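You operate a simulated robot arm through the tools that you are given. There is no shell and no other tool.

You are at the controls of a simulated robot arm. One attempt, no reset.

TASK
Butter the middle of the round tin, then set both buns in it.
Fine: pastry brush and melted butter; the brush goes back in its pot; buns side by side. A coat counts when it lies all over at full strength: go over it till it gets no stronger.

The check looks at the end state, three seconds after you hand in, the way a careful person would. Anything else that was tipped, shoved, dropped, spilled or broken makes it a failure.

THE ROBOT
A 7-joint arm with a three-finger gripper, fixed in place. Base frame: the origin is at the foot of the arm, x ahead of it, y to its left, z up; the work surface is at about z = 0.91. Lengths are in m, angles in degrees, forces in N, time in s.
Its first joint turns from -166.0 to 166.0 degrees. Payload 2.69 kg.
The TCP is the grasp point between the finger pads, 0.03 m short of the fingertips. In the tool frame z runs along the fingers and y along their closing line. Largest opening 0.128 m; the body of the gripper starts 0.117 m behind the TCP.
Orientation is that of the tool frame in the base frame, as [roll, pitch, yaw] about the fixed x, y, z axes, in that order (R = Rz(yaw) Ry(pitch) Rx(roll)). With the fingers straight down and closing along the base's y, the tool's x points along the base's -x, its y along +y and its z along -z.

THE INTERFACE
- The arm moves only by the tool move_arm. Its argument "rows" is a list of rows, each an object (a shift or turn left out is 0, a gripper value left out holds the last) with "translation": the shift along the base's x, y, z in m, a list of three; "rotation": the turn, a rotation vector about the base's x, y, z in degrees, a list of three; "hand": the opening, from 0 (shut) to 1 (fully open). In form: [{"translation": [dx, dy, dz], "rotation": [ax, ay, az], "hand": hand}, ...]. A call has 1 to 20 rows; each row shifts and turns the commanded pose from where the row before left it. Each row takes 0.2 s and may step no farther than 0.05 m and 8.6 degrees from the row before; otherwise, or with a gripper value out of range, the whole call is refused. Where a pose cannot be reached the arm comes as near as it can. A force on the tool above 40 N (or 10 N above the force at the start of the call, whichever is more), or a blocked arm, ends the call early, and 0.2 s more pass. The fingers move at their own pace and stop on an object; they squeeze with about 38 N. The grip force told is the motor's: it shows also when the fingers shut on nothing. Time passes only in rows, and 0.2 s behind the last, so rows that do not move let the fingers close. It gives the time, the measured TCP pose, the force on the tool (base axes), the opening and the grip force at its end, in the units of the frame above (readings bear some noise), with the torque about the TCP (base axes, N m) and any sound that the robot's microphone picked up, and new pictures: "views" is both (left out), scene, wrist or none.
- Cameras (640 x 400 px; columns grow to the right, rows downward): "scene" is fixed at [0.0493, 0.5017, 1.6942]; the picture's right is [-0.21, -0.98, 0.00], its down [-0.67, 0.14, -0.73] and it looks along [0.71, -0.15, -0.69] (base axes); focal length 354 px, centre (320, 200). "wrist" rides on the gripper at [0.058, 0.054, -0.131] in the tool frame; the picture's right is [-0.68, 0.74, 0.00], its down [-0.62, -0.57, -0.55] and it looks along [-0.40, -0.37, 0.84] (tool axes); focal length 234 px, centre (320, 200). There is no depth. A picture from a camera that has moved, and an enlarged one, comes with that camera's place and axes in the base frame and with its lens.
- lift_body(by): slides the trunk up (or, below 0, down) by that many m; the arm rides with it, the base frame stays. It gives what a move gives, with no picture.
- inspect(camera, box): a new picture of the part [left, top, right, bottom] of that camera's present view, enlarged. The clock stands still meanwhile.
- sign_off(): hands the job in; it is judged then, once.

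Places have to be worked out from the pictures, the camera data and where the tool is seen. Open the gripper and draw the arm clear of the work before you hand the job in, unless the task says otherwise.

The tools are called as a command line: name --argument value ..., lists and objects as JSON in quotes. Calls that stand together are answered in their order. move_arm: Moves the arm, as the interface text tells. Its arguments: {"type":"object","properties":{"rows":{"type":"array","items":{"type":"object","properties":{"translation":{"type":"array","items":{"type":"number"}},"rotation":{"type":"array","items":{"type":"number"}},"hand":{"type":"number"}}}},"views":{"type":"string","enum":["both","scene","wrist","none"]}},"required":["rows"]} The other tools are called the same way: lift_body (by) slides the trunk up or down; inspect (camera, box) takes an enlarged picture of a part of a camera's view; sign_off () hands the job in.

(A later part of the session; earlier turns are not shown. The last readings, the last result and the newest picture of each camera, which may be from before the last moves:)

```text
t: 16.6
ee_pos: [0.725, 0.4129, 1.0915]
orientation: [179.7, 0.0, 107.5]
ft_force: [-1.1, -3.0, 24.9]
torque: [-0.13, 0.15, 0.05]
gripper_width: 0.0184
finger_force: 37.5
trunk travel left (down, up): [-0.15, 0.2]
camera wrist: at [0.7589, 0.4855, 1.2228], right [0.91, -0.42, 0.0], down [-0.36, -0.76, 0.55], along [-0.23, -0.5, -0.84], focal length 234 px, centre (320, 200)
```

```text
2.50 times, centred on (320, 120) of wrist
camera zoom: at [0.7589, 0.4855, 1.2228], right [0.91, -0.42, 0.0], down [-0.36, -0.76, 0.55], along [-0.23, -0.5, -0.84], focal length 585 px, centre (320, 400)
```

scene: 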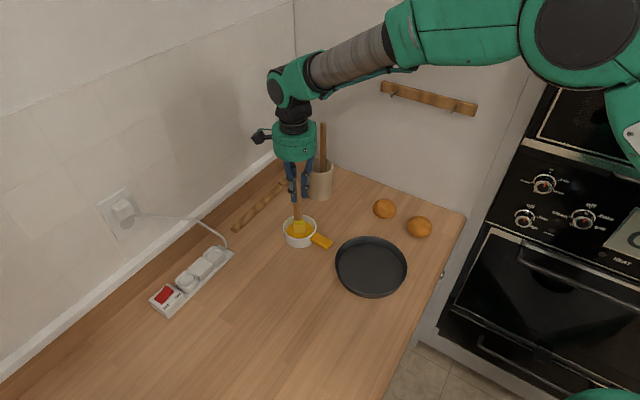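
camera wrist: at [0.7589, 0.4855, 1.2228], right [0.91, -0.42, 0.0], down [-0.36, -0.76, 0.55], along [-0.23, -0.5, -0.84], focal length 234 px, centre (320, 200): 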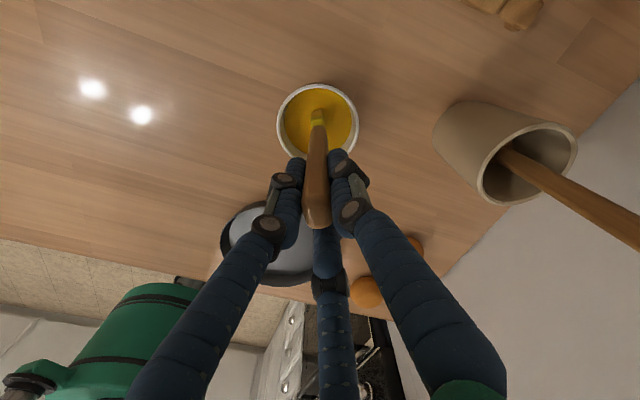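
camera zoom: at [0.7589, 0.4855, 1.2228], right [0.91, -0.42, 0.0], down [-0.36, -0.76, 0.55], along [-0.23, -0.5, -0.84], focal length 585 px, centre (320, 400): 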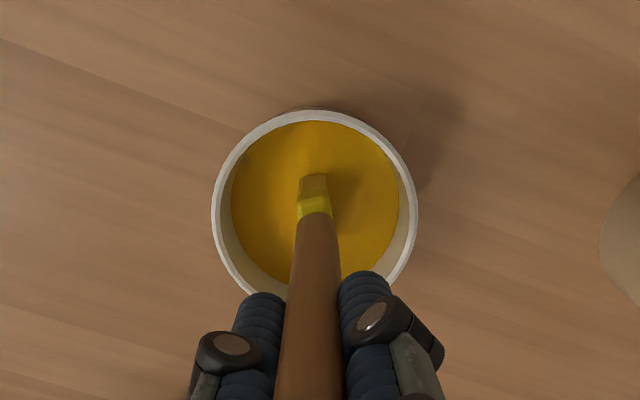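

The bristles met the cup's bottom (25 N) and have turned butter-coloured, so the brush is loaded. I ease up at once, then hold just above the butter to see if it drips.

move_arm --rows '[{"translation": [0, 0, 0.006]}, {"translation": [0, 0, 0.012]}, {"translation": [0, 0, 0.02]}, {"translation": [0, 0, 0.01]}, {"translation": [0, 0, 0]}, {"translation": [0, 0, 0]}, {"translation": [0, 0, 0]}]' --views "both"

inspect --camera "scene" --box '[250, 150, 370, 270]'

inspect --camera "wrist" --box '[240, 40, 400, 200]'

```text
t: 18.2
ee_pos: [0.7245, 0.4155, 1.1356]
orientation: [179.9, 0.0, 107.4]
ft_force: [0.1, -0.8, -0.6]
torque: [0.02, 0.04, 0.01]
gripper_width: 0.0186
finger_force: 37.9
trunk travel left (down, up): [-0.15, 0.2]
camera wrist: at [0.7593, 0.4865, 1.2663], right [0.91, -0.42, 0.0], down [-0.35, -0.76, 0.55], along [-0.23, -0.5, -0.84], focal length 234 px, centre (320, 200)
```

scene: 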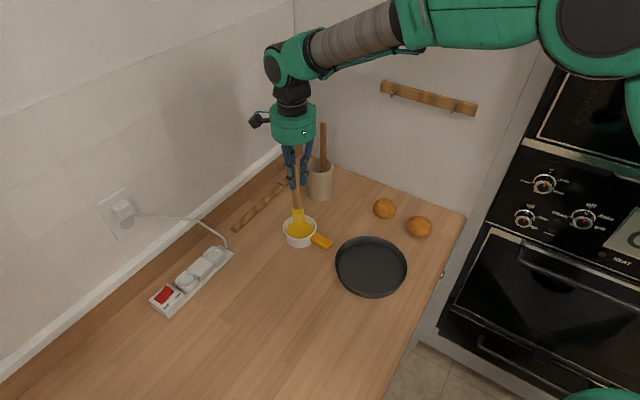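
wrist: 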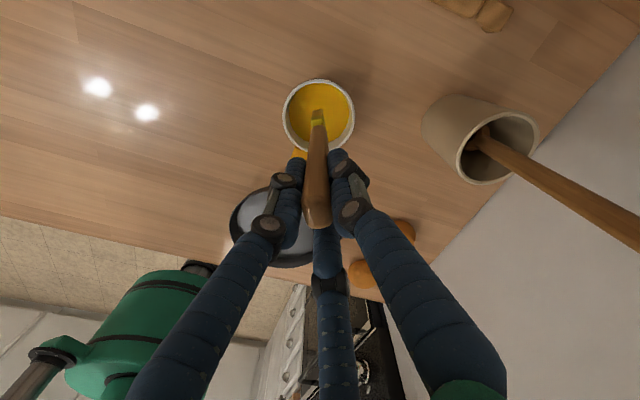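

```text
3.33 times, centred on (310, 210) of scene
camera zoom: at [0.0493, 0.5017, 1.6942], right [-0.21, -0.98, 0.0], down [-0.67, 0.14, -0.73], along [0.71, -0.15, -0.69], focal length 1178 px, centre (353, 167)
```

zoom: 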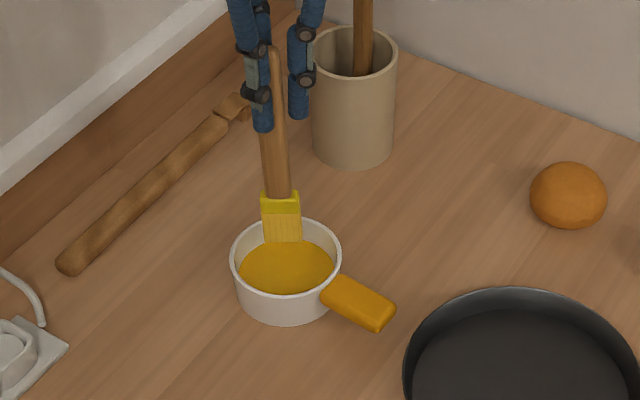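

```text
2.50 times, centred on (320, 120) of wrist
camera zoom: at [0.7593, 0.4865, 1.2663], right [0.91, -0.42, 0.0], down [-0.35, -0.76, 0.55], along [-0.23, -0.5, -0.84], focal length 585 px, centre (320, 400)
```

zoom: 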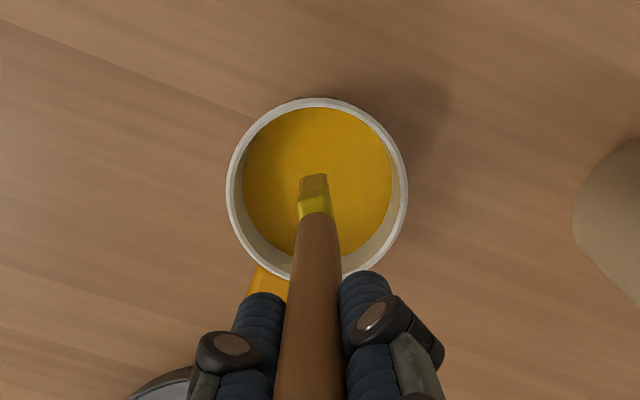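

The brush is loaded and nothing drips. I lift 3 cm and carry it over to above the tin's centre (about (0.569, 0.2555)), then look.

move_arm --rows '[{"translation": [0, 0, 0.03]}, {"translation": [-0.024, -0.025, 0.0]}, {"translation": [-0.03, -0.031, 0]}, {"translation": [-0.03, -0.031, 0]}, {"translation": [-0.03, -0.031, 0]}, {"translation": [-0.03, -0.031, 0]}, {"translation": [-0.012, -0.011, -0.01]}, {"translation": [0, 0, 0]}]' --views "both"

inspect --camera "scene" --box '[310, 170, 450, 310]'

inspect --camera "wrist" --box '[200, 20, 440, 230]'

```text
t: 20.0
ee_pos: [0.5691, 0.2532, 1.157]
orientation: [-180.0, 0.0, 107.5]
ft_force: [0.2, 0.2, -0.6]
torque: [0.01, 0.02, -0.01]
gripper_width: 0.0188
finger_force: 37.9
trunk travel left (down, up): [-0.15, 0.2]
camera wrist: at [0.6035, 0.3241, 1.2875], right [0.91, -0.42, 0.0], down [-0.35, -0.76, 0.55], along [-0.23, -0.5, -0.84], focal length 234 px, centre (320, 200)
```

scene: 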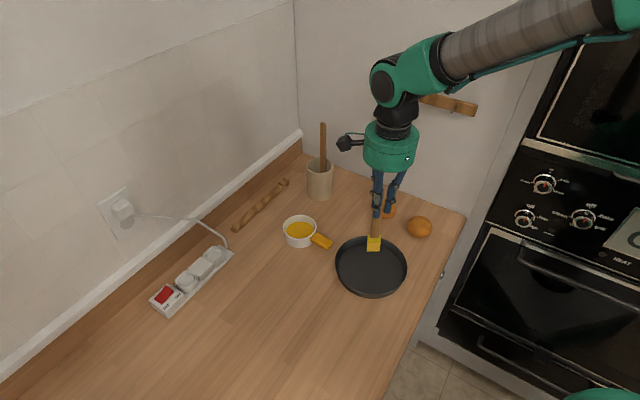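
wrist: 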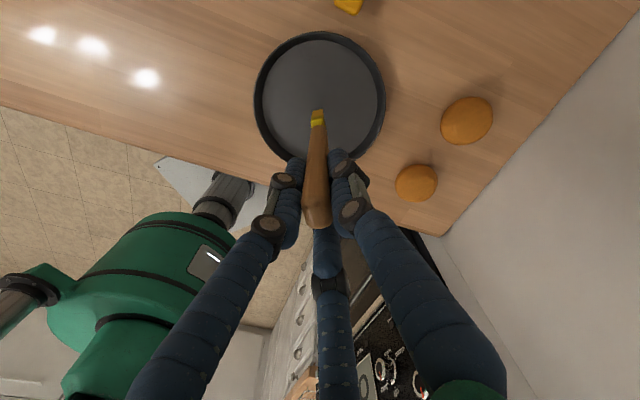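

```text
2.86 times, centred on (380, 240) of scene
camera zoom: at [0.0493, 0.5017, 1.6942], right [-0.21, -0.98, 0.0], down [-0.67, 0.14, -0.73], along [0.71, -0.15, -0.69], focal length 1010 px, centre (149, 86)
```

zoom: 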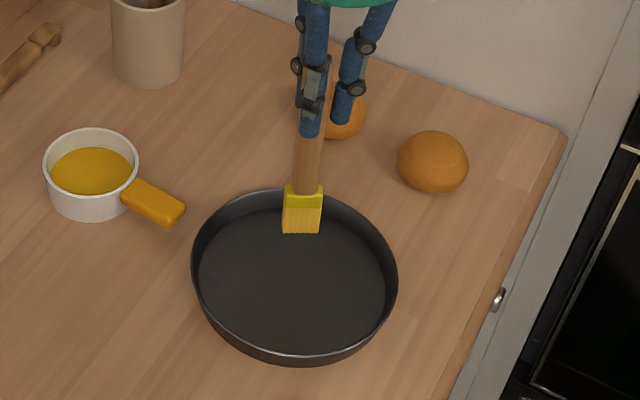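

```text
1.90 times, centred on (320, 125) of wrist
camera zoom: at [0.6035, 0.3241, 1.2875], right [0.91, -0.42, 0.0], down [-0.35, -0.76, 0.55], along [-0.23, -0.5, -0.84], focal length 446 px, centre (320, 343)
```

zoom: 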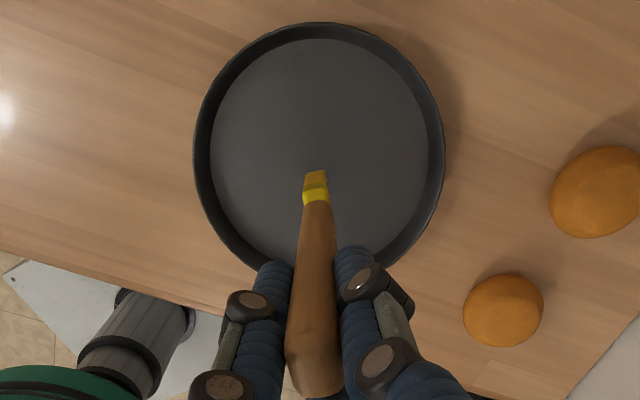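

The tin floor's centre comes out at about (0.570, 0.252) with radius 0.087, and the brush hangs above it. I lower until the tip is just above the floor.

move_arm --rows '[{"translation": [0, 0, -0.02]}, {"translation": [0, 0, -0.02]}, {"translation": [0, 0, -0.014]}, {"translation": [0, 0, -0.006]}, {"translation": [0, 0, 0]}]' --views "both"

inspect --camera "scene" --box '[310, 170, 450, 310]'

inspect --camera "wrist" --box '[240, 20, 400, 200]'

```text
t: 21.2
ee_pos: [0.5682, 0.2541, 1.0964]
orientation: [-180.0, 0.0, 107.5]
ft_force: [0.4, -0.4, -1.2]
torque: [0.02, -0.04, -0.04]
gripper_width: 0.0186
finger_force: 38.3
trunk travel left (down, up): [-0.15, 0.2]
camera wrist: at [0.6025, 0.3251, 1.2274], right [0.91, -0.42, 0.0], down [-0.35, -0.76, 0.55], along [-0.23, -0.5, -0.84], focal length 234 px, centre (320, 200)
```

scene: 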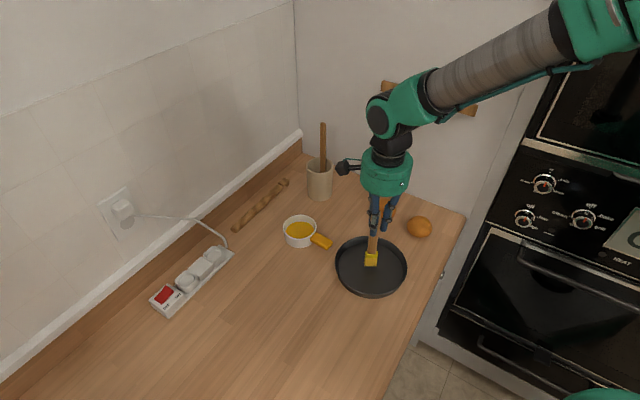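
wrist: 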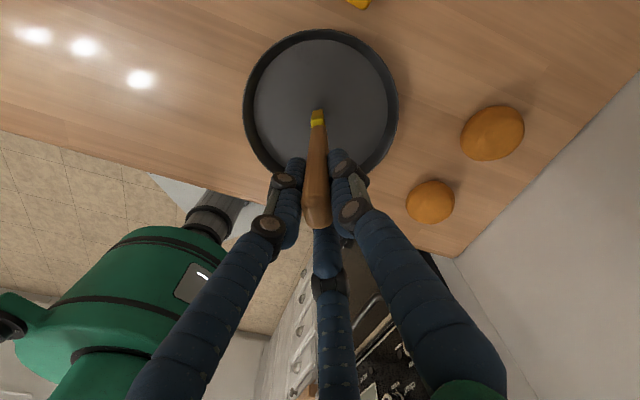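

```text
2.86 times, centred on (380, 240) of scene
camera zoom: at [0.0493, 0.5017, 1.6942], right [-0.21, -0.98, 0.0], down [-0.67, 0.14, -0.73], along [0.71, -0.15, -0.69], focal length 1010 px, centre (149, 86)
```

zoom: 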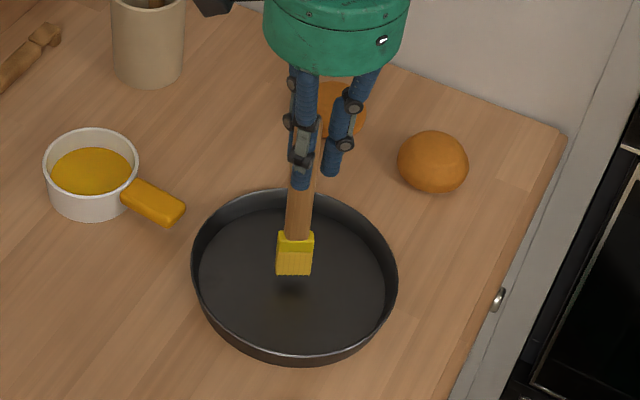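

```text
2.22 times, centred on (320, 110) of wrist
camera zoom: at [0.6025, 0.3251, 1.2274], right [0.91, -0.42, 0.0], down [-0.35, -0.76, 0.55], along [-0.23, -0.5, -0.84], focal length 520 px, centre (320, 400)
```

zoom: 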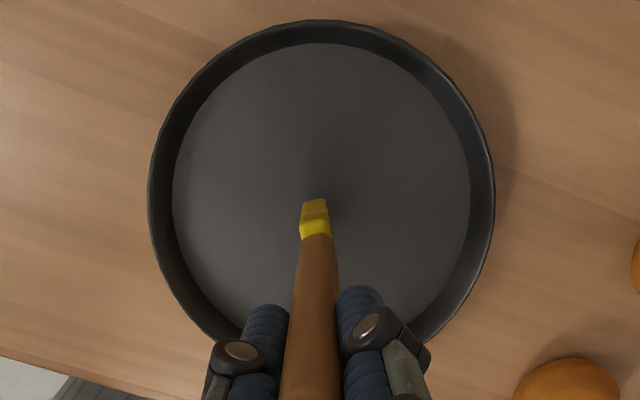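

The tip hovers a few mm above the floor (its shadow shows a gap). I lower 2 mm at a time and read the force.

move_arm --rows '[{"translation": [0, 0, -0.002]}, {"translation": [0, 0, -0.002]}, {"translation": [0, 0, 0]}]' --views "none"

```text
t: 22.0
ee_pos: [0.568, 0.2549, 1.0916]
orientation: [-180.0, 0.1, 107.6]
ft_force: [-0.6, 0.7, -0.9]
torque: [0.02, 0.01, -0.05]
gripper_width: 0.0185
finger_force: 38.0
trunk travel left (down, up): [-0.15, 0.2]
```

No contact yet at TCP z≈1.092; I go on 2 mm more at a time.

move_arm --rows '[{"translation": [0, 0, -0.002]}, {"translation": [0, 0, -0.001]}, {"translation": [0, 0, 0]}]' --views "scene"

inspect --camera "scene" --box '[330, 220, 420, 310]'

```text
t: 22.8
ee_pos: [0.5682, 0.2546, 1.0892]
orientation: [179.9, 0.1, 107.5]
ft_force: [0.4, 0.2, -0.3]
torque: [0.0, 0.01, 0.03]
gripper_width: 0.0182
finger_force: 38.5
trunk travel left (down, up): [-0.15, 0.2]
```

scene: 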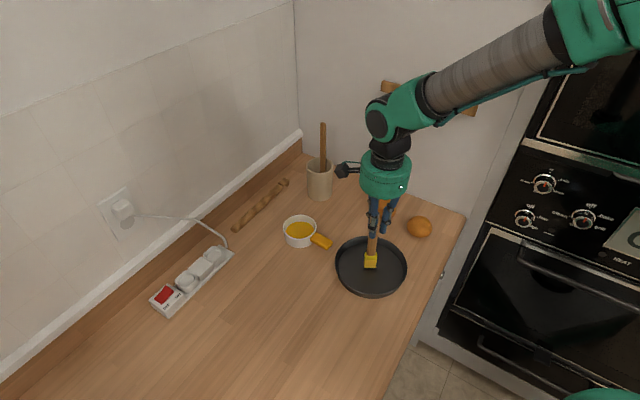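

```text
4.44 times, centred on (375, 265) of scene
camera zoom: at [0.0493, 0.5017, 1.6942], right [-0.21, -0.98, 0.0], down [-0.67, 0.14, -0.73], along [0.71, -0.15, -0.69], focal length 1571 px, centre (76, -89)
```

zoom: 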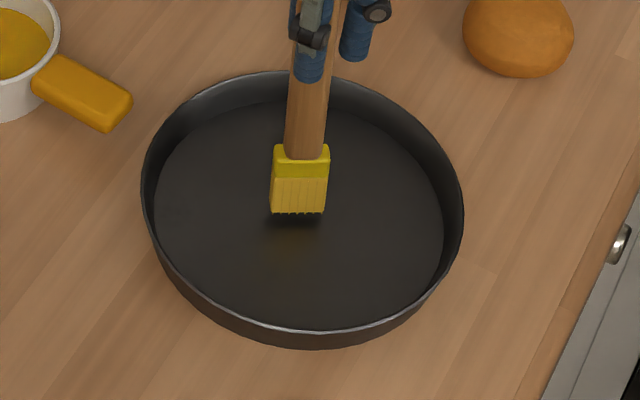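

A thin gap with shadow remains. I lower 2 mm more.

move_arm --rows '[{"translation": [0, 0, -0.002]}, {"translation": [0, 0, 0]}]' --views "none"

inspect --camera "scene" --box '[330, 220, 420, 310]'

```text
t: 23.4
ee_pos: [0.5698, 0.2553, 1.0873]
orientation: [-180.0, 0.0, 107.5]
ft_force: [-0.1, 0.2, -0.1]
torque: [0.03, 0.02, -0.06]
gripper_width: 0.0186
finger_force: 37.7
trunk travel left (down, up): [-0.15, 0.2]
```

```text
4.44 times, centred on (375, 265) of scene
camera zoom: at [0.0493, 0.5017, 1.6942], right [-0.21, -0.98, 0.0], down [-0.67, 0.14, -0.73], along [0.71, -0.15, -0.69], focal length 1571 px, centre (76, -89)
```

zoom: 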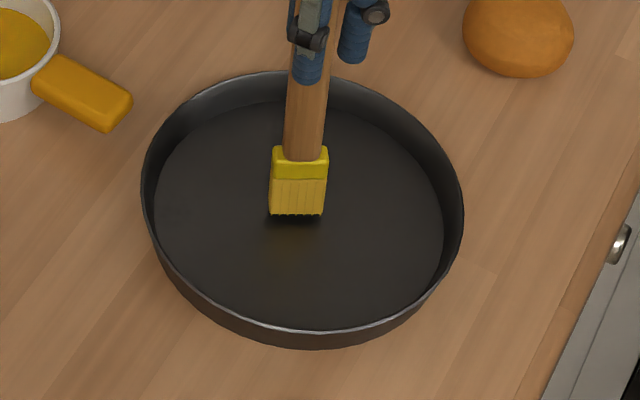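

Still no load. Two more millimetres.

move_arm --rows '[{"translation": [0, 0, -0.002]}, {"translation": [0, 0, 0]}]' --views "none"

inspect --camera "scene" --box '[330, 220, 420, 310]'

```text
t: 24.0
ee_pos: [0.5682, 0.2548, 1.0842]
orientation: [-179.9, 0.0, 107.5]
ft_force: [0.0, -0.1, 0.1]
torque: [-0.02, -0.02, -0.01]
gripper_width: 0.0187
finger_force: 37.7
trunk travel left (down, up): [-0.15, 0.2]
```

```text
4.44 times, centred on (375, 265) of scene
camera zoom: at [0.0493, 0.5017, 1.6942], right [-0.21, -0.98, 0.0], down [-0.67, 0.14, -0.73], along [0.71, -0.15, -0.69], focal length 1571 px, centre (76, -89)
```

zoom: 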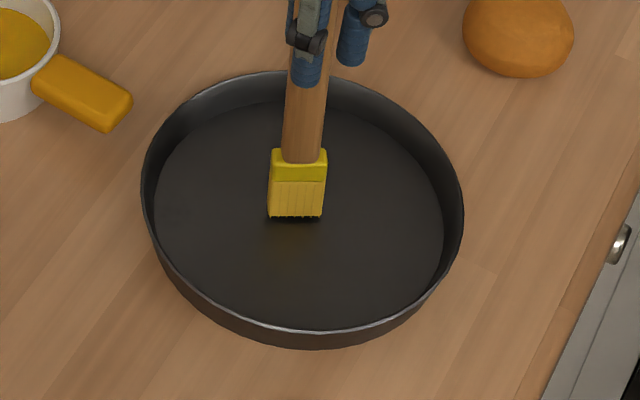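

The gap is nearly shut; another 2 mm.

move_arm --rows '[{"translation": [0, 0, -0.002]}, {"translation": [0, 0, 0]}]' --views "none"

inspect --camera "scene" --box '[330, 220, 420, 310]'

```text
t: 24.6
ee_pos: [0.5691, 0.254, 1.0829]
orientation: [179.9, 0.0, 107.5]
ft_force: [0.9, -0.4, -0.7]
torque: [0.02, 0.02, -0.01]
gripper_width: 0.0185
finger_force: 38.0
trunk travel left (down, up): [-0.15, 0.2]
```

```text
4.44 times, centred on (375, 265) of scene
camera zoom: at [0.0493, 0.5017, 1.6942], right [-0.21, -0.98, 0.0], down [-0.67, 0.14, -0.73], along [0.71, -0.15, -0.69], focal length 1571 px, centre (76, -89)
```

zoom: 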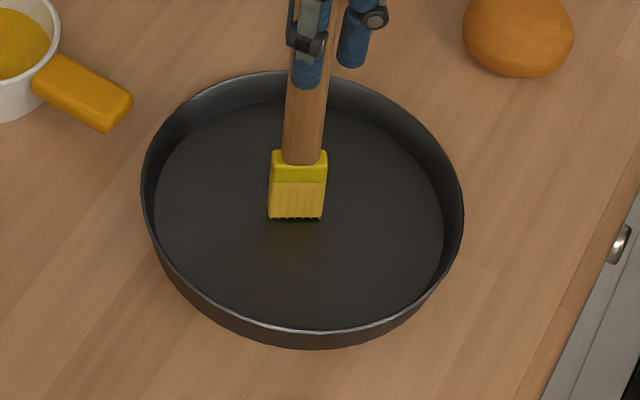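

Very close now (command z≈1.084). One more 1.5 mm step.

move_arm --rows '[{"translation": [0, 0, -0.0015]}, {"translation": [0, 0, 0]}]' --views "none"

inspect --camera "scene" --box '[330, 220, 420, 310]'

```text
t: 25.2
ee_pos: [0.5694, 0.2546, 1.081]
orientation: [-180.0, 0.0, 107.5]
ft_force: [-1.2, 0.1, 3.4]
torque: [0.02, 0.07, 0.02]
gripper_width: 0.0185
finger_force: 38.1
trunk travel left (down, up): [-0.15, 0.2]
```

```text
4.44 times, centred on (375, 265) of scene
camera zoom: at [0.0493, 0.5017, 1.6942], right [-0.21, -0.98, 0.0], down [-0.67, 0.14, -0.73], along [0.71, -0.15, -0.69], focal length 1571 px, centre (76, -89)
```

zoom: 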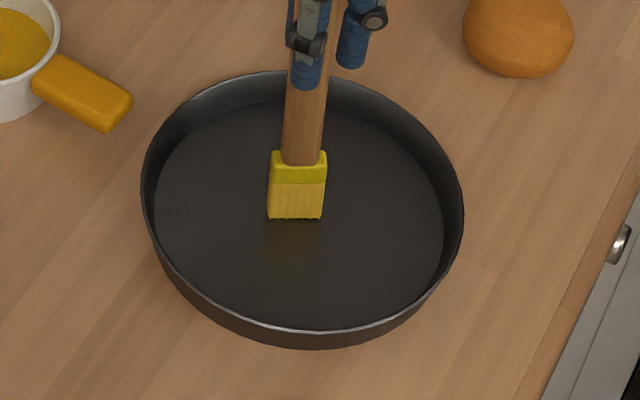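

Contact: about 4 N on the floor. I make a short test stroke across the narrow direction of the head and look at the coat.

move_arm --rows '[{"translation": [0.009, -0.004, 0]}, {"translation": [0.009, -0.004, 0]}, {"translation": [0.009, -0.004, 0]}, {"translation": [0.009, -0.004, 0]}, {"translation": [0, 0, 0]}]' --views "both"

inspect --camera "scene" --box '[330, 220, 420, 310]'

inspect --camera "wrist" --box '[240, 20, 400, 200]'

```text
t: 26.4
ee_pos: [0.6054, 0.2385, 1.0817]
orientation: [-180.0, 0.0, 107.6]
ft_force: [-1.0, 1.2, 7.3]
torque: [0.32, 0.25, 0.04]
gripper_width: 0.0184
finger_force: 37.9
trunk travel left (down, up): [-0.15, 0.2]
camera wrist: at [0.6388, 0.3103, 1.2127], right [0.91, -0.42, 0.0], down [-0.35, -0.76, 0.55], along [-0.23, -0.5, -0.84], focal length 234 px, centre (320, 200)
```

scene: 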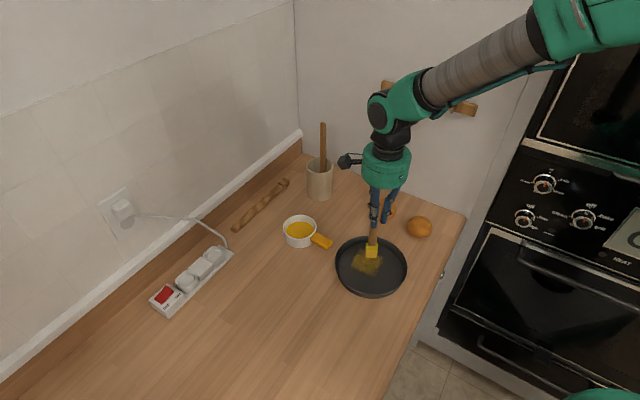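
wrist: 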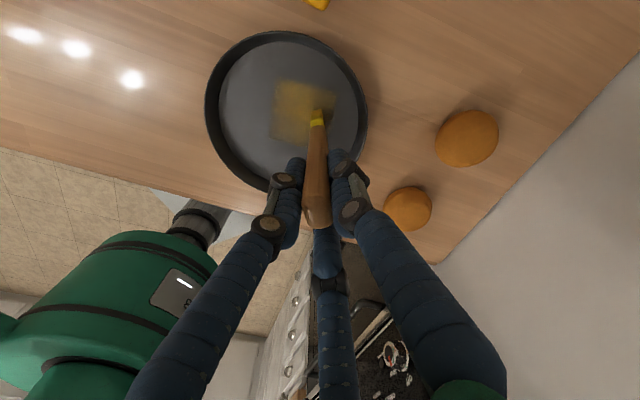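

```text
4.44 times, centred on (375, 265) of scene
camera zoom: at [0.0493, 0.5017, 1.6942], right [-0.21, -0.98, 0.0], down [-0.67, 0.14, -0.73], along [0.71, -0.15, -0.69], focal length 1571 px, centre (76, -89)
```

zoom: 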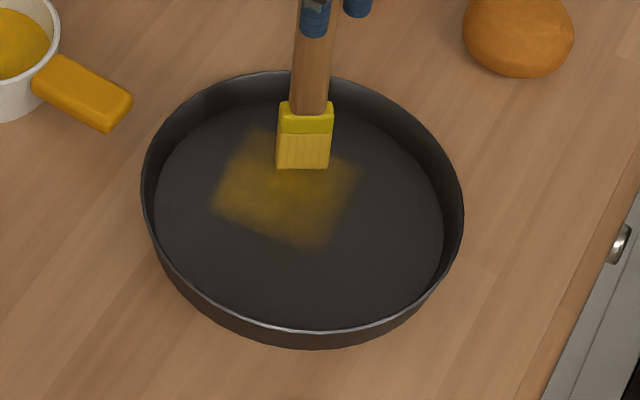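

```text
2.22 times, centred on (320, 110) of wrist
camera zoom: at [0.6388, 0.3103, 1.2127], right [0.91, -0.42, 0.0], down [-0.35, -0.76, 0.55], along [-0.23, -0.5, -0.84], focal length 520 px, centre (320, 400)
```

zoom: 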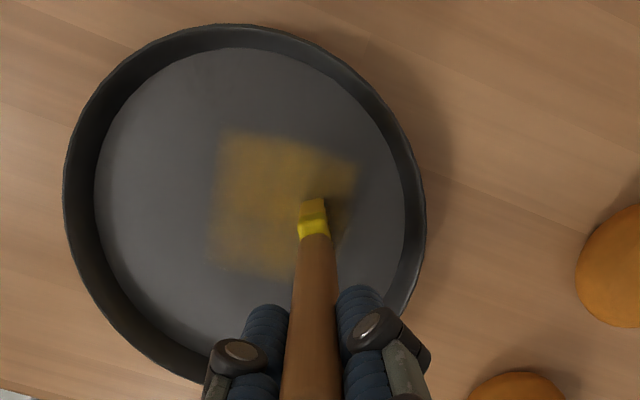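

The brush leaves a faint translucent coat and the tin hasn't moved (≈7 N). I stroke back through the centre to the other side, slowly, and look again.

move_arm --rows '[{"translation": [-0.009, 0.004, 0]}, {"translation": [-0.009, 0.004, 0]}, {"translation": [-0.009, 0.004, 0]}, {"translation": [-0.009, 0.004, 0]}, {"translation": [-0.009, 0.004, 0]}, {"translation": [-0.009, 0.004, 0]}, {"translation": [-0.009, 0.004, 0]}, {"translation": [-0.009, 0.004, 0]}, {"translation": [0, 0, 0]}]' --views "both"

inspect --camera "scene" --box '[330, 220, 420, 310]'

inspect --camera "wrist" --box '[240, 20, 400, 200]'

```text
t: 28.4
ee_pos: [0.5337, 0.2713, 1.0816]
orientation: [179.9, 0.0, 107.5]
ft_force: [3.2, -0.7, 11.1]
torque: [0.1, -0.48, -0.08]
gripper_width: 0.0187
finger_force: 38.1
trunk travel left (down, up): [-0.15, 0.2]
camera wrist: at [0.5674, 0.3428, 1.2125], right [0.91, -0.42, 0.0], down [-0.35, -0.76, 0.55], along [-0.23, -0.5, -0.84], focal length 234 px, centre (320, 200)
```

scene: 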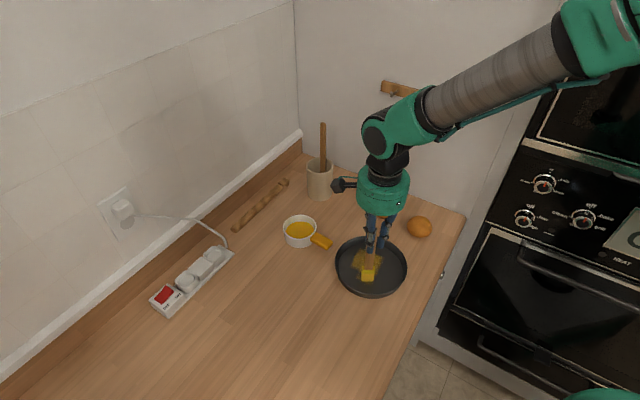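
wrist: 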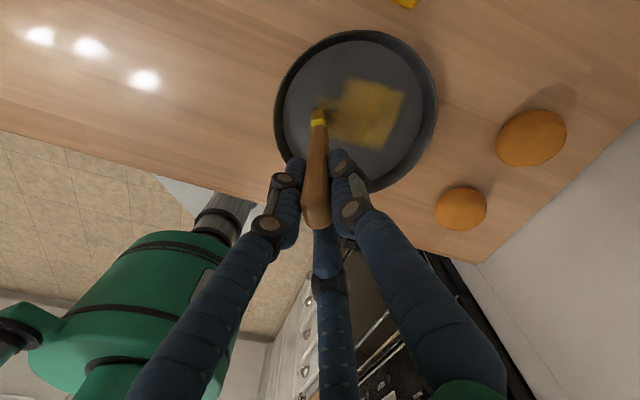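

```text
4.44 times, centred on (375, 265) of scene
camera zoom: at [0.0493, 0.5017, 1.6942], right [-0.21, -0.98, 0.0], down [-0.67, 0.14, -0.73], along [0.71, -0.15, -0.69], focal length 1571 px, centre (76, -89)
```

zoom: 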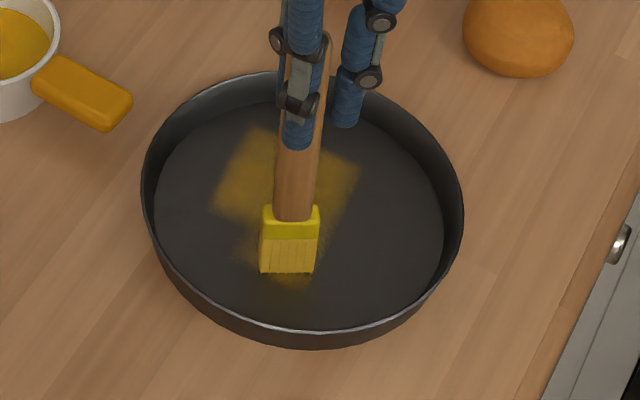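

```text
2.22 times, centred on (320, 110) of wrist
camera zoom: at [0.5674, 0.3428, 1.2125], right [0.91, -0.42, 0.0], down [-0.35, -0.76, 0.55], along [-0.23, -0.5, -0.84], focal length 520 px, centre (320, 400)
```

zoom: 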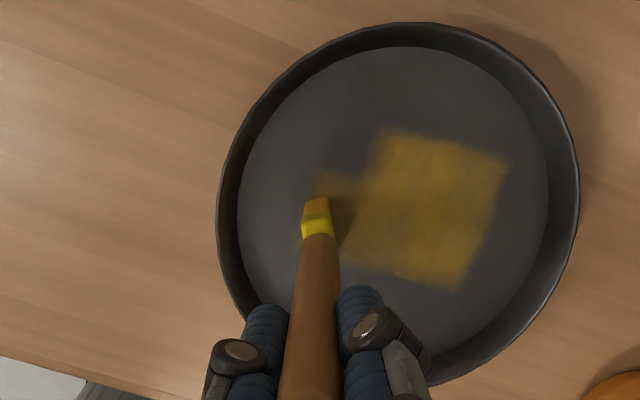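

Inside a roughly 7 cm square the coat looks different from the narrower strip outside it. I enlarge both views to understand this before continuing.

inspect --camera "wrist" --box '[300, 60, 420, 160]'

inspect --camera "scene" --box '[340, 235, 410, 295]'

```text
4.00 times, centred on (360, 110) of wrist
camera zoom: at [0.5674, 0.3428, 1.2125], right [0.91, -0.42, 0.0], down [-0.35, -0.76, 0.55], along [-0.23, -0.5, -0.84], focal length 937 px, centre (160, 560)
```

zoom: 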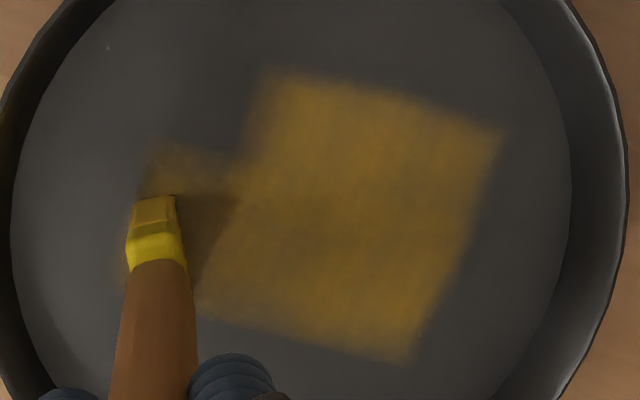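

```text
6.67 times, centred on (375, 265) of scene
camera zoom: at [0.0493, 0.5017, 1.6942], right [-0.21, -0.98, 0.0], down [-0.67, 0.14, -0.73], along [0.71, -0.15, -0.69], focal length 2357 px, centre (-47, -233)
```

zoom: 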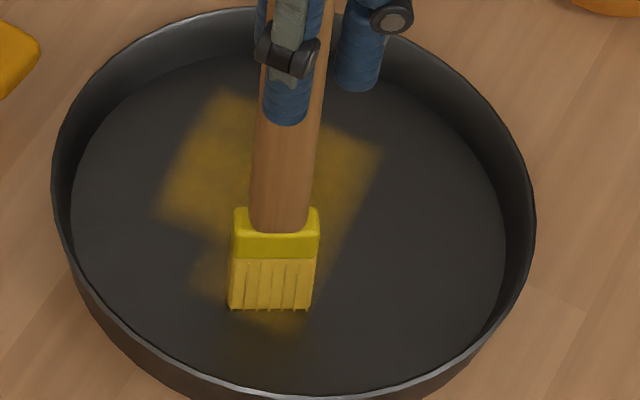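

The coat seems to lie on a coarse grid, and the bristles look nearly dry already. I'll sweep the +side half of the middle with what's left to see how far one load goes, keeping well inside the walls.

move_arm --rows '[{"translation": [0.0026, 0.0104, 0.0005]}, {"translation": [0.0026, 0.0104, 0]}, {"translation": [0.00972, -0.00696, 0]}, {"translation": [0.00972, -0.00696, 0]}, {"translation": [0.00972, -0.00696, 0]}, {"translation": [0.00972, -0.00696, 0]}, {"translation": [0.00972, -0.00696, 0]}, {"translation": [0.00972, -0.00696, 0]}, {"translation": [0.00972, -0.00696, 0]}, {"translation": [0.00972, -0.00696, 0]}, {"translation": [0.0022, 0.0099, 0]}, {"translation": [0.0022, 0.0099, 0]}, {"translation": [0.0022, 0.0099, 0]}, {"translation": [-0.00972, 0.00697, 0]}, {"translation": [-0.00972, 0.00697, 0]}, {"translation": [-0.00972, 0.00697, 0]}, {"translation": [-0.00972, 0.00697, 0]}, {"translation": [-0.00972, 0.00697, 0]}, {"translation": [-0.00972, 0.00697, 0]}, {"translation": [0, 0, 0]}]' --views "both"

inspect --camera "scene" --box '[330, 225, 415, 300]'

inspect --camera "wrist" --box '[240, 60, 400, 200]'

```text
t: 32.6
ee_pos: [0.5644, 0.3085, 1.0818]
orientation: [179.9, 0.0, 107.5]
ft_force: [0.1, -0.3, 0.4]
torque: [-0.02, -0.02, -0.07]
gripper_width: 0.0186
finger_force: 37.9
trunk travel left (down, up): [-0.15, 0.2]
camera wrist: at [0.598, 0.3793, 1.213], right [0.91, -0.42, 0.0], down [-0.35, -0.76, 0.55], along [-0.23, -0.5, -0.84], focal length 234 px, centre (320, 200)
```

scene: 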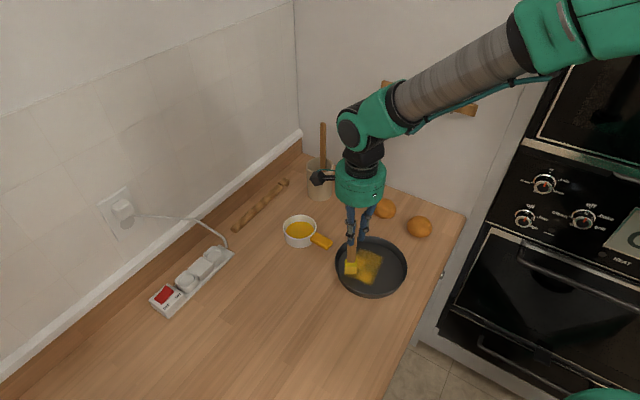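
wrist: 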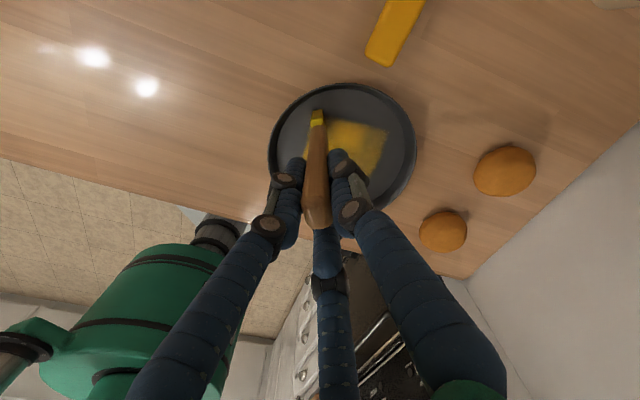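

```text
5.33 times, centred on (372, 262) of scene
camera zoom: at [0.0493, 0.5017, 1.6942], right [-0.21, -0.98, 0.0], down [-0.67, 0.14, -0.73], along [0.71, -0.15, -0.69], focal length 1886 px, centre (40, -133)
```

zoom: 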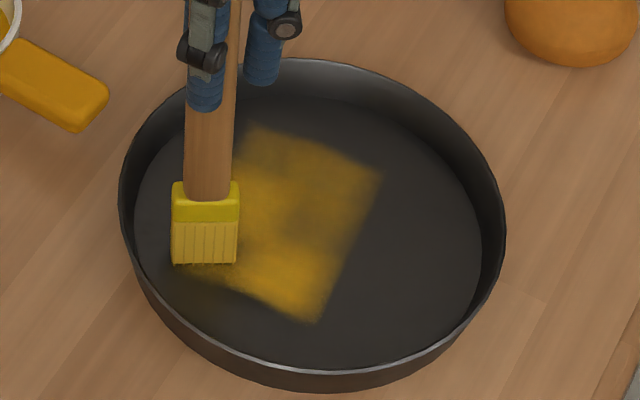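

```text
2.86 times, centred on (320, 130) of wrist
camera zoom: at [0.598, 0.3793, 1.213], right [0.91, -0.42, 0.0], down [-0.35, -0.76, 0.55], along [-0.23, -0.5, -0.84], focal length 669 px, centre (320, 400)
```

zoom: 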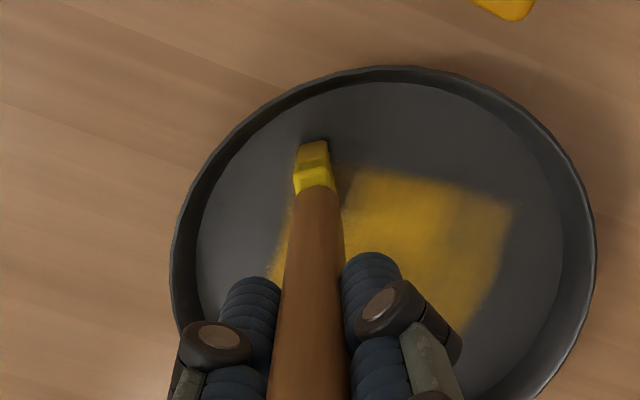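

The coat appears to fill a roughly 9.4 cm square in the tin's middle, made of coarse cells, and is not laid beyond it. The bristles look dry now, so I lift out and go back to the cup to re-load, looking at the coat on the way.

move_arm --rows '[{"translation": [0, 0, 0.02]}, {"translation": [0, 0, 0.03]}, {"translation": [0, 0, 0.025]}, {"translation": [0.03, 0.02, 0]}, {"translation": [0.04, 0.027, 0]}, {"translation": [0.04, 0.027, 0]}, {"translation": [0.04, 0.027, 0]}, {"translation": [0.0105, 0.007, 0]}, {"translation": [0, 0, 0]}]' --views "both"

inspect --camera "scene" --box '[330, 225, 415, 300]'

inspect --camera "wrist" --box '[240, 40, 400, 200]'

inspect --camera "scene" --box '[250, 150, 370, 270]'

```text
t: 34.6
ee_pos: [0.726, 0.4164, 1.1566]
orientation: [180.0, 0.0, 107.5]
ft_force: [-0.3, -0.4, -0.1]
torque: [0.02, 0.01, 0.01]
gripper_width: 0.0186
finger_force: 37.8
trunk travel left (down, up): [-0.15, 0.2]
camera wrist: at [0.7597, 0.4879, 1.2878], right [0.91, -0.42, 0.0], down [-0.35, -0.76, 0.55], along [-0.23, -0.5, -0.84], focal length 234 px, centre (320, 200)
```

scene: 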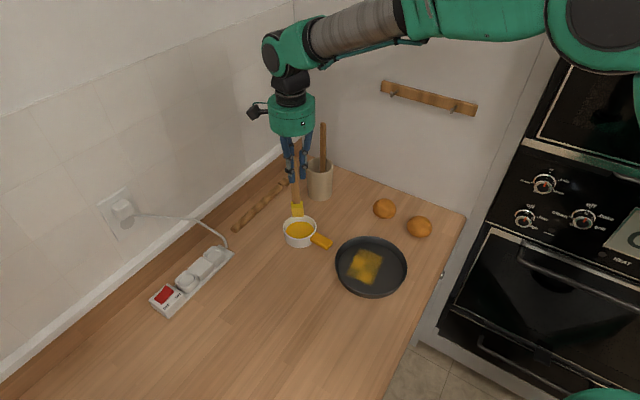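
wrist: 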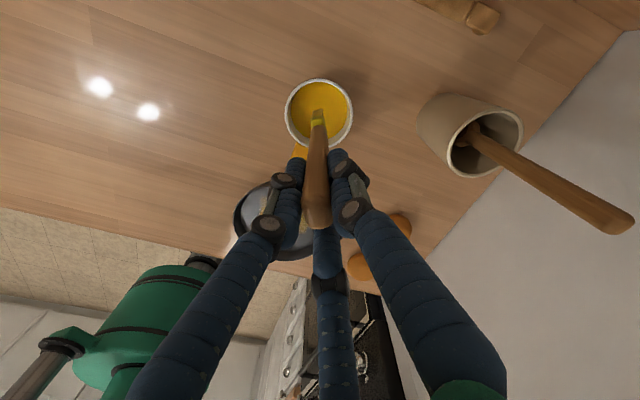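

```text
5.33 times, centred on (372, 262) of scene
camera zoom: at [0.0493, 0.5017, 1.6942], right [-0.21, -0.98, 0.0], down [-0.67, 0.14, -0.73], along [0.71, -0.15, -0.69], focal length 1886 px, centre (40, -133)
```

zoom: 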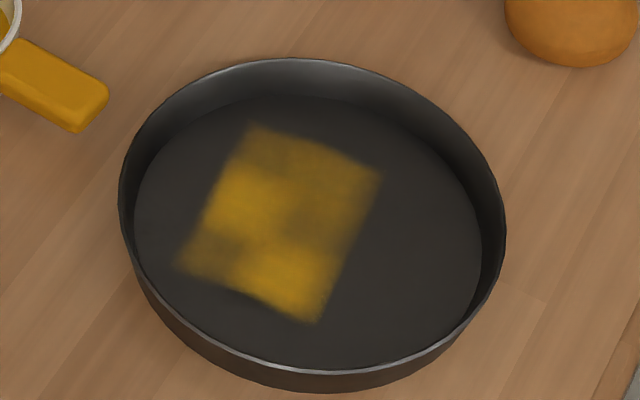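

```text
2.50 times, centred on (320, 120) of wrist
camera zoom: at [0.7597, 0.4879, 1.2878], right [0.91, -0.42, 0.0], down [-0.35, -0.76, 0.55], along [-0.23, -0.5, -0.84], focal length 585 px, centre (320, 400)
```

zoom: 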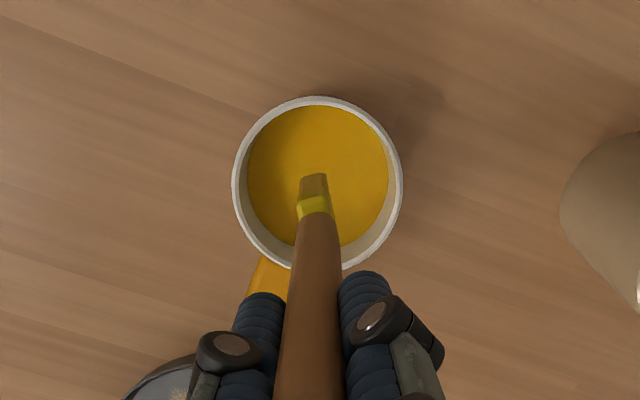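

```text
3.33 times, centred on (310, 210) of scene
camera zoom: at [0.0493, 0.5017, 1.6942], right [-0.21, -0.98, 0.0], down [-0.67, 0.14, -0.73], along [0.71, -0.15, -0.69], focal length 1178 px, centre (353, 167)
```

zoom: 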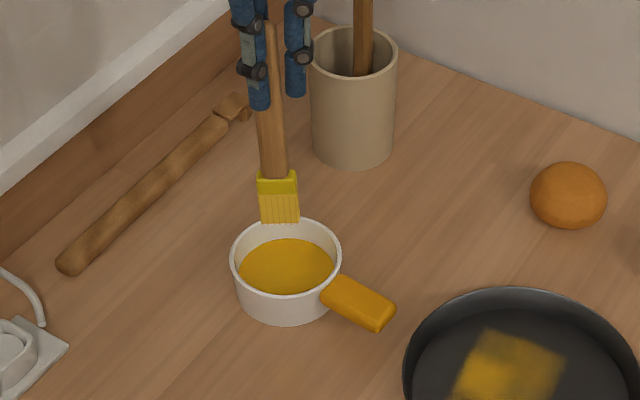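

The coat so far is a blotchy square with its far side (toward the oven) not yet painted, and the brush is over the cup again. I dip to just above the cup's bottom and stir slightly sideways.

move_arm --rows '[{"translation": [-0.001, -0.001, -0.02]}, {"translation": [0, 0, -0.02]}, {"translation": [0, 0, -0.015]}, {"translation": [0, 0, -0.008]}, {"translation": [0, 0, -0.002]}, {"translation": [0, 0, 0]}]' --views "none"

inspect --camera "scene" --box '[270, 190, 350, 260]'

```text
t: 36.0
ee_pos: [0.7227, 0.414, 1.0914]
orientation: [180.0, 0.0, 107.5]
ft_force: [-0.4, -0.3, -1.1]
torque: [0.01, 0.03, 0.03]
gripper_width: 0.0187
finger_force: 37.9
trunk travel left (down, up): [-0.15, 0.2]
```

```text
5.71 times, centred on (310, 225) of scene
camera zoom: at [0.0493, 0.5017, 1.6942], right [-0.21, -0.98, 0.0], down [-0.67, 0.14, -0.73], along [0.71, -0.15, -0.69], focal length 2020 px, centre (377, 57)
```

zoom: 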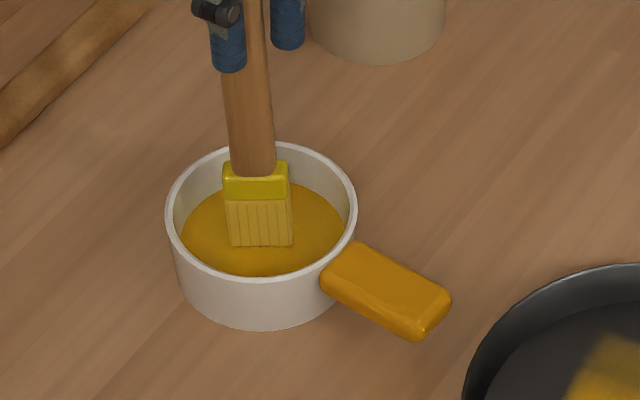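

Not loaded yet (stripes still visible, no contact). I lower 3 mm more.

move_arm --rows '[{"translation": [0, 0, -0.002]}, {"translation": [0, 0, -0.001]}, {"translation": [0, 0, 0]}]' --views "none"

inspect --camera "scene" --box '[270, 190, 350, 260]'

```text
t: 36.8
ee_pos: [0.7245, 0.4137, 1.0908]
orientation: [179.9, 0.1, 107.5]
ft_force: [-0.5, -2.1, 14.8]
torque: [0.02, 0.05, 0.01]
gripper_width: 0.0182
finger_force: 38.3
trunk travel left (down, up): [-0.15, 0.2]
```

```text
5.71 times, centred on (310, 225) of scene
camera zoom: at [0.0493, 0.5017, 1.6942], right [-0.21, -0.98, 0.0], down [-0.67, 0.14, -0.73], along [0.71, -0.15, -0.69], focal length 2020 px, centre (377, 57)
```

zoom: 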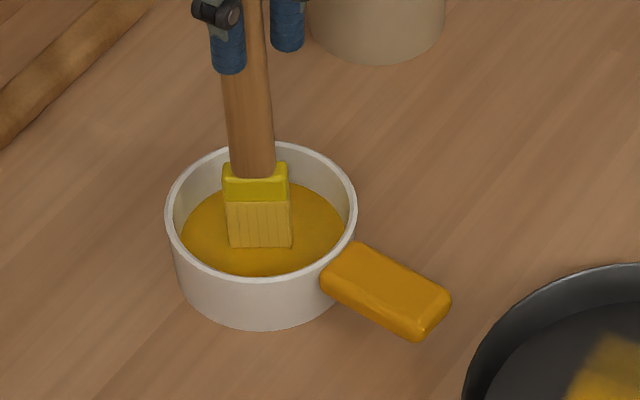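

Contact at 15 N; the stripes are fading. I ease 1 mm and hold a moment so that the bristles soak, then look.

move_arm --rows '[{"translation": [0, 0, 0.0005]}, {"translation": [0, 0, 0]}, {"translation": [0, 0, 0]}, {"translation": [0, 0, 0]}]' --views "none"

inspect --camera "scene" --box '[270, 190, 350, 260]'

```text
t: 37.8
ee_pos: [0.7232, 0.4133, 1.091]
orientation: [179.9, 0.0, 107.6]
ft_force: [1.3, 2.8, 20.6]
torque: [0.59, -0.2, -0.01]
gripper_width: 0.0184
finger_force: 37.2
trunk travel left (down, up): [-0.15, 0.2]
```

```text
5.71 times, centred on (310, 225) of scene
camera zoom: at [0.0493, 0.5017, 1.6942], right [-0.21, -0.98, 0.0], down [-0.67, 0.14, -0.73], along [0.71, -0.15, -0.69], focal length 2020 px, centre (377, 57)
```

zoom: 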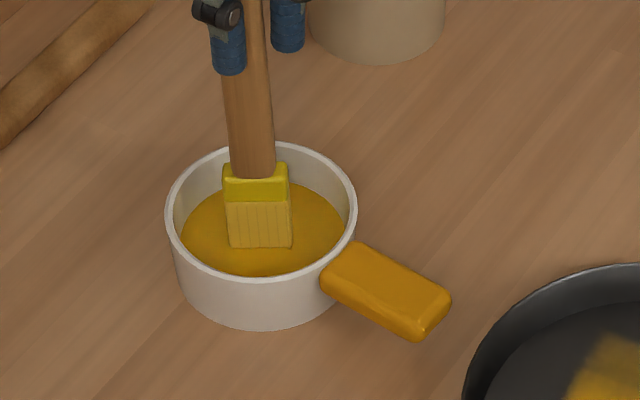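

Soaked. I lift out, pause over the cup, and carry the brush to above the unpainted side of the tin's middle.

move_arm --rows '[{"translation": [0, 0, 0.006]}, {"translation": [0, 0, 0.02]}, {"translation": [0, 0, 0.02]}, {"translation": [0, 0, 0.02]}, {"translation": [0, 0, 0]}, {"translation": [0, 0, 0]}, {"translation": [-0.0331, -0.0265, 0]}, {"translation": [-0.0331, -0.0265, 0]}, {"translation": [-0.0331, -0.0265, 0]}, {"translation": [-0.0331, -0.0265, 0]}, {"translation": [-0.0331, -0.0265, 0]}, {"translation": [-0.0331, -0.0265, 0]}, {"translation": [0, 0, -0.02]}, {"translation": [0, 0, -0.025]}, {"translation": [0, 0, -0.02]}, {"translation": [0, 0, -0.006]}, {"translation": [0, 0, 0]}]' --views "both"

inspect --camera "scene" --box '[330, 225, 415, 300]'

inspect --camera "wrist" --box '[240, 20, 420, 200]'

```text
t: 41.4
ee_pos: [0.5247, 0.2538, 1.0831]
orientation: [179.9, 0.0, 107.5]
ft_force: [0.0, -0.6, -0.2]
torque: [0.0, 0.0, -0.02]
gripper_width: 0.0185
finger_force: 37.9
trunk travel left (down, up): [-0.15, 0.2]
camera wrist: at [0.5594, 0.3264, 1.2145], right [0.91, -0.42, 0.0], down [-0.35, -0.76, 0.55], along [-0.23, -0.5, -0.84], focal length 234 px, centre (320, 200)
```

scene: 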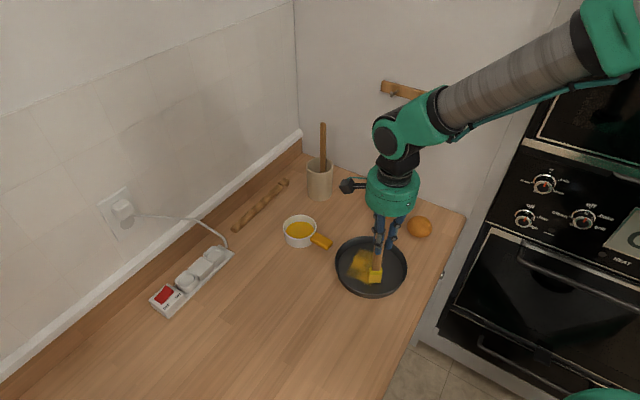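
wrist: 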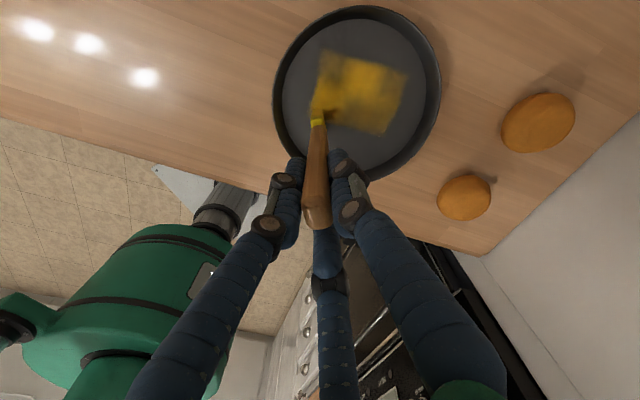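

```text
5.33 times, centred on (372, 262) of scene
camera zoom: at [0.0493, 0.5017, 1.6942], right [-0.21, -0.98, 0.0], down [-0.67, 0.14, -0.73], along [0.71, -0.15, -0.69], focal length 1886 px, centre (40, -133)
```

zoom: 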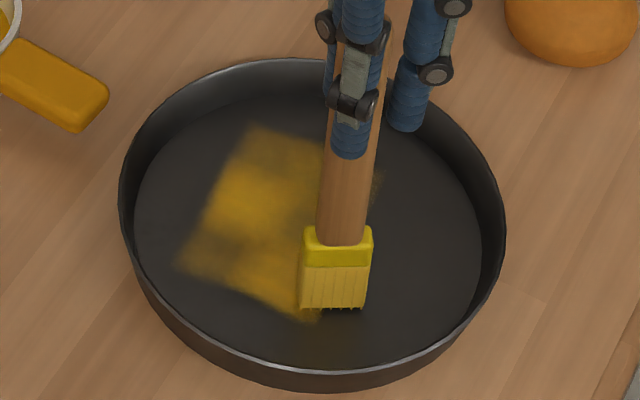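

```text
2.22 times, centred on (330, 110) of wrist
camera zoom: at [0.5594, 0.3264, 1.2145], right [0.91, -0.42, 0.0], down [-0.35, -0.76, 0.55], along [-0.23, -0.5, -0.84], focal length 520 px, centre (298, 400)
```

zoom: 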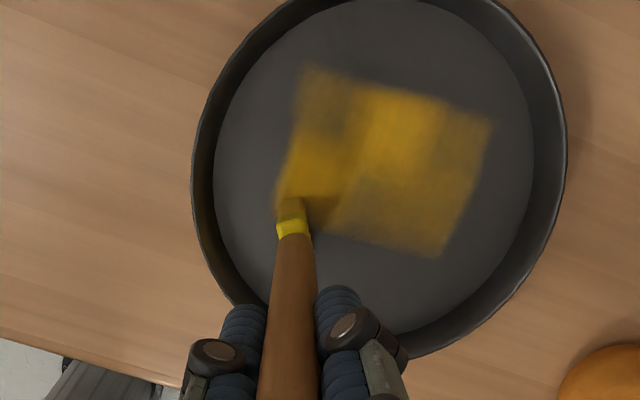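

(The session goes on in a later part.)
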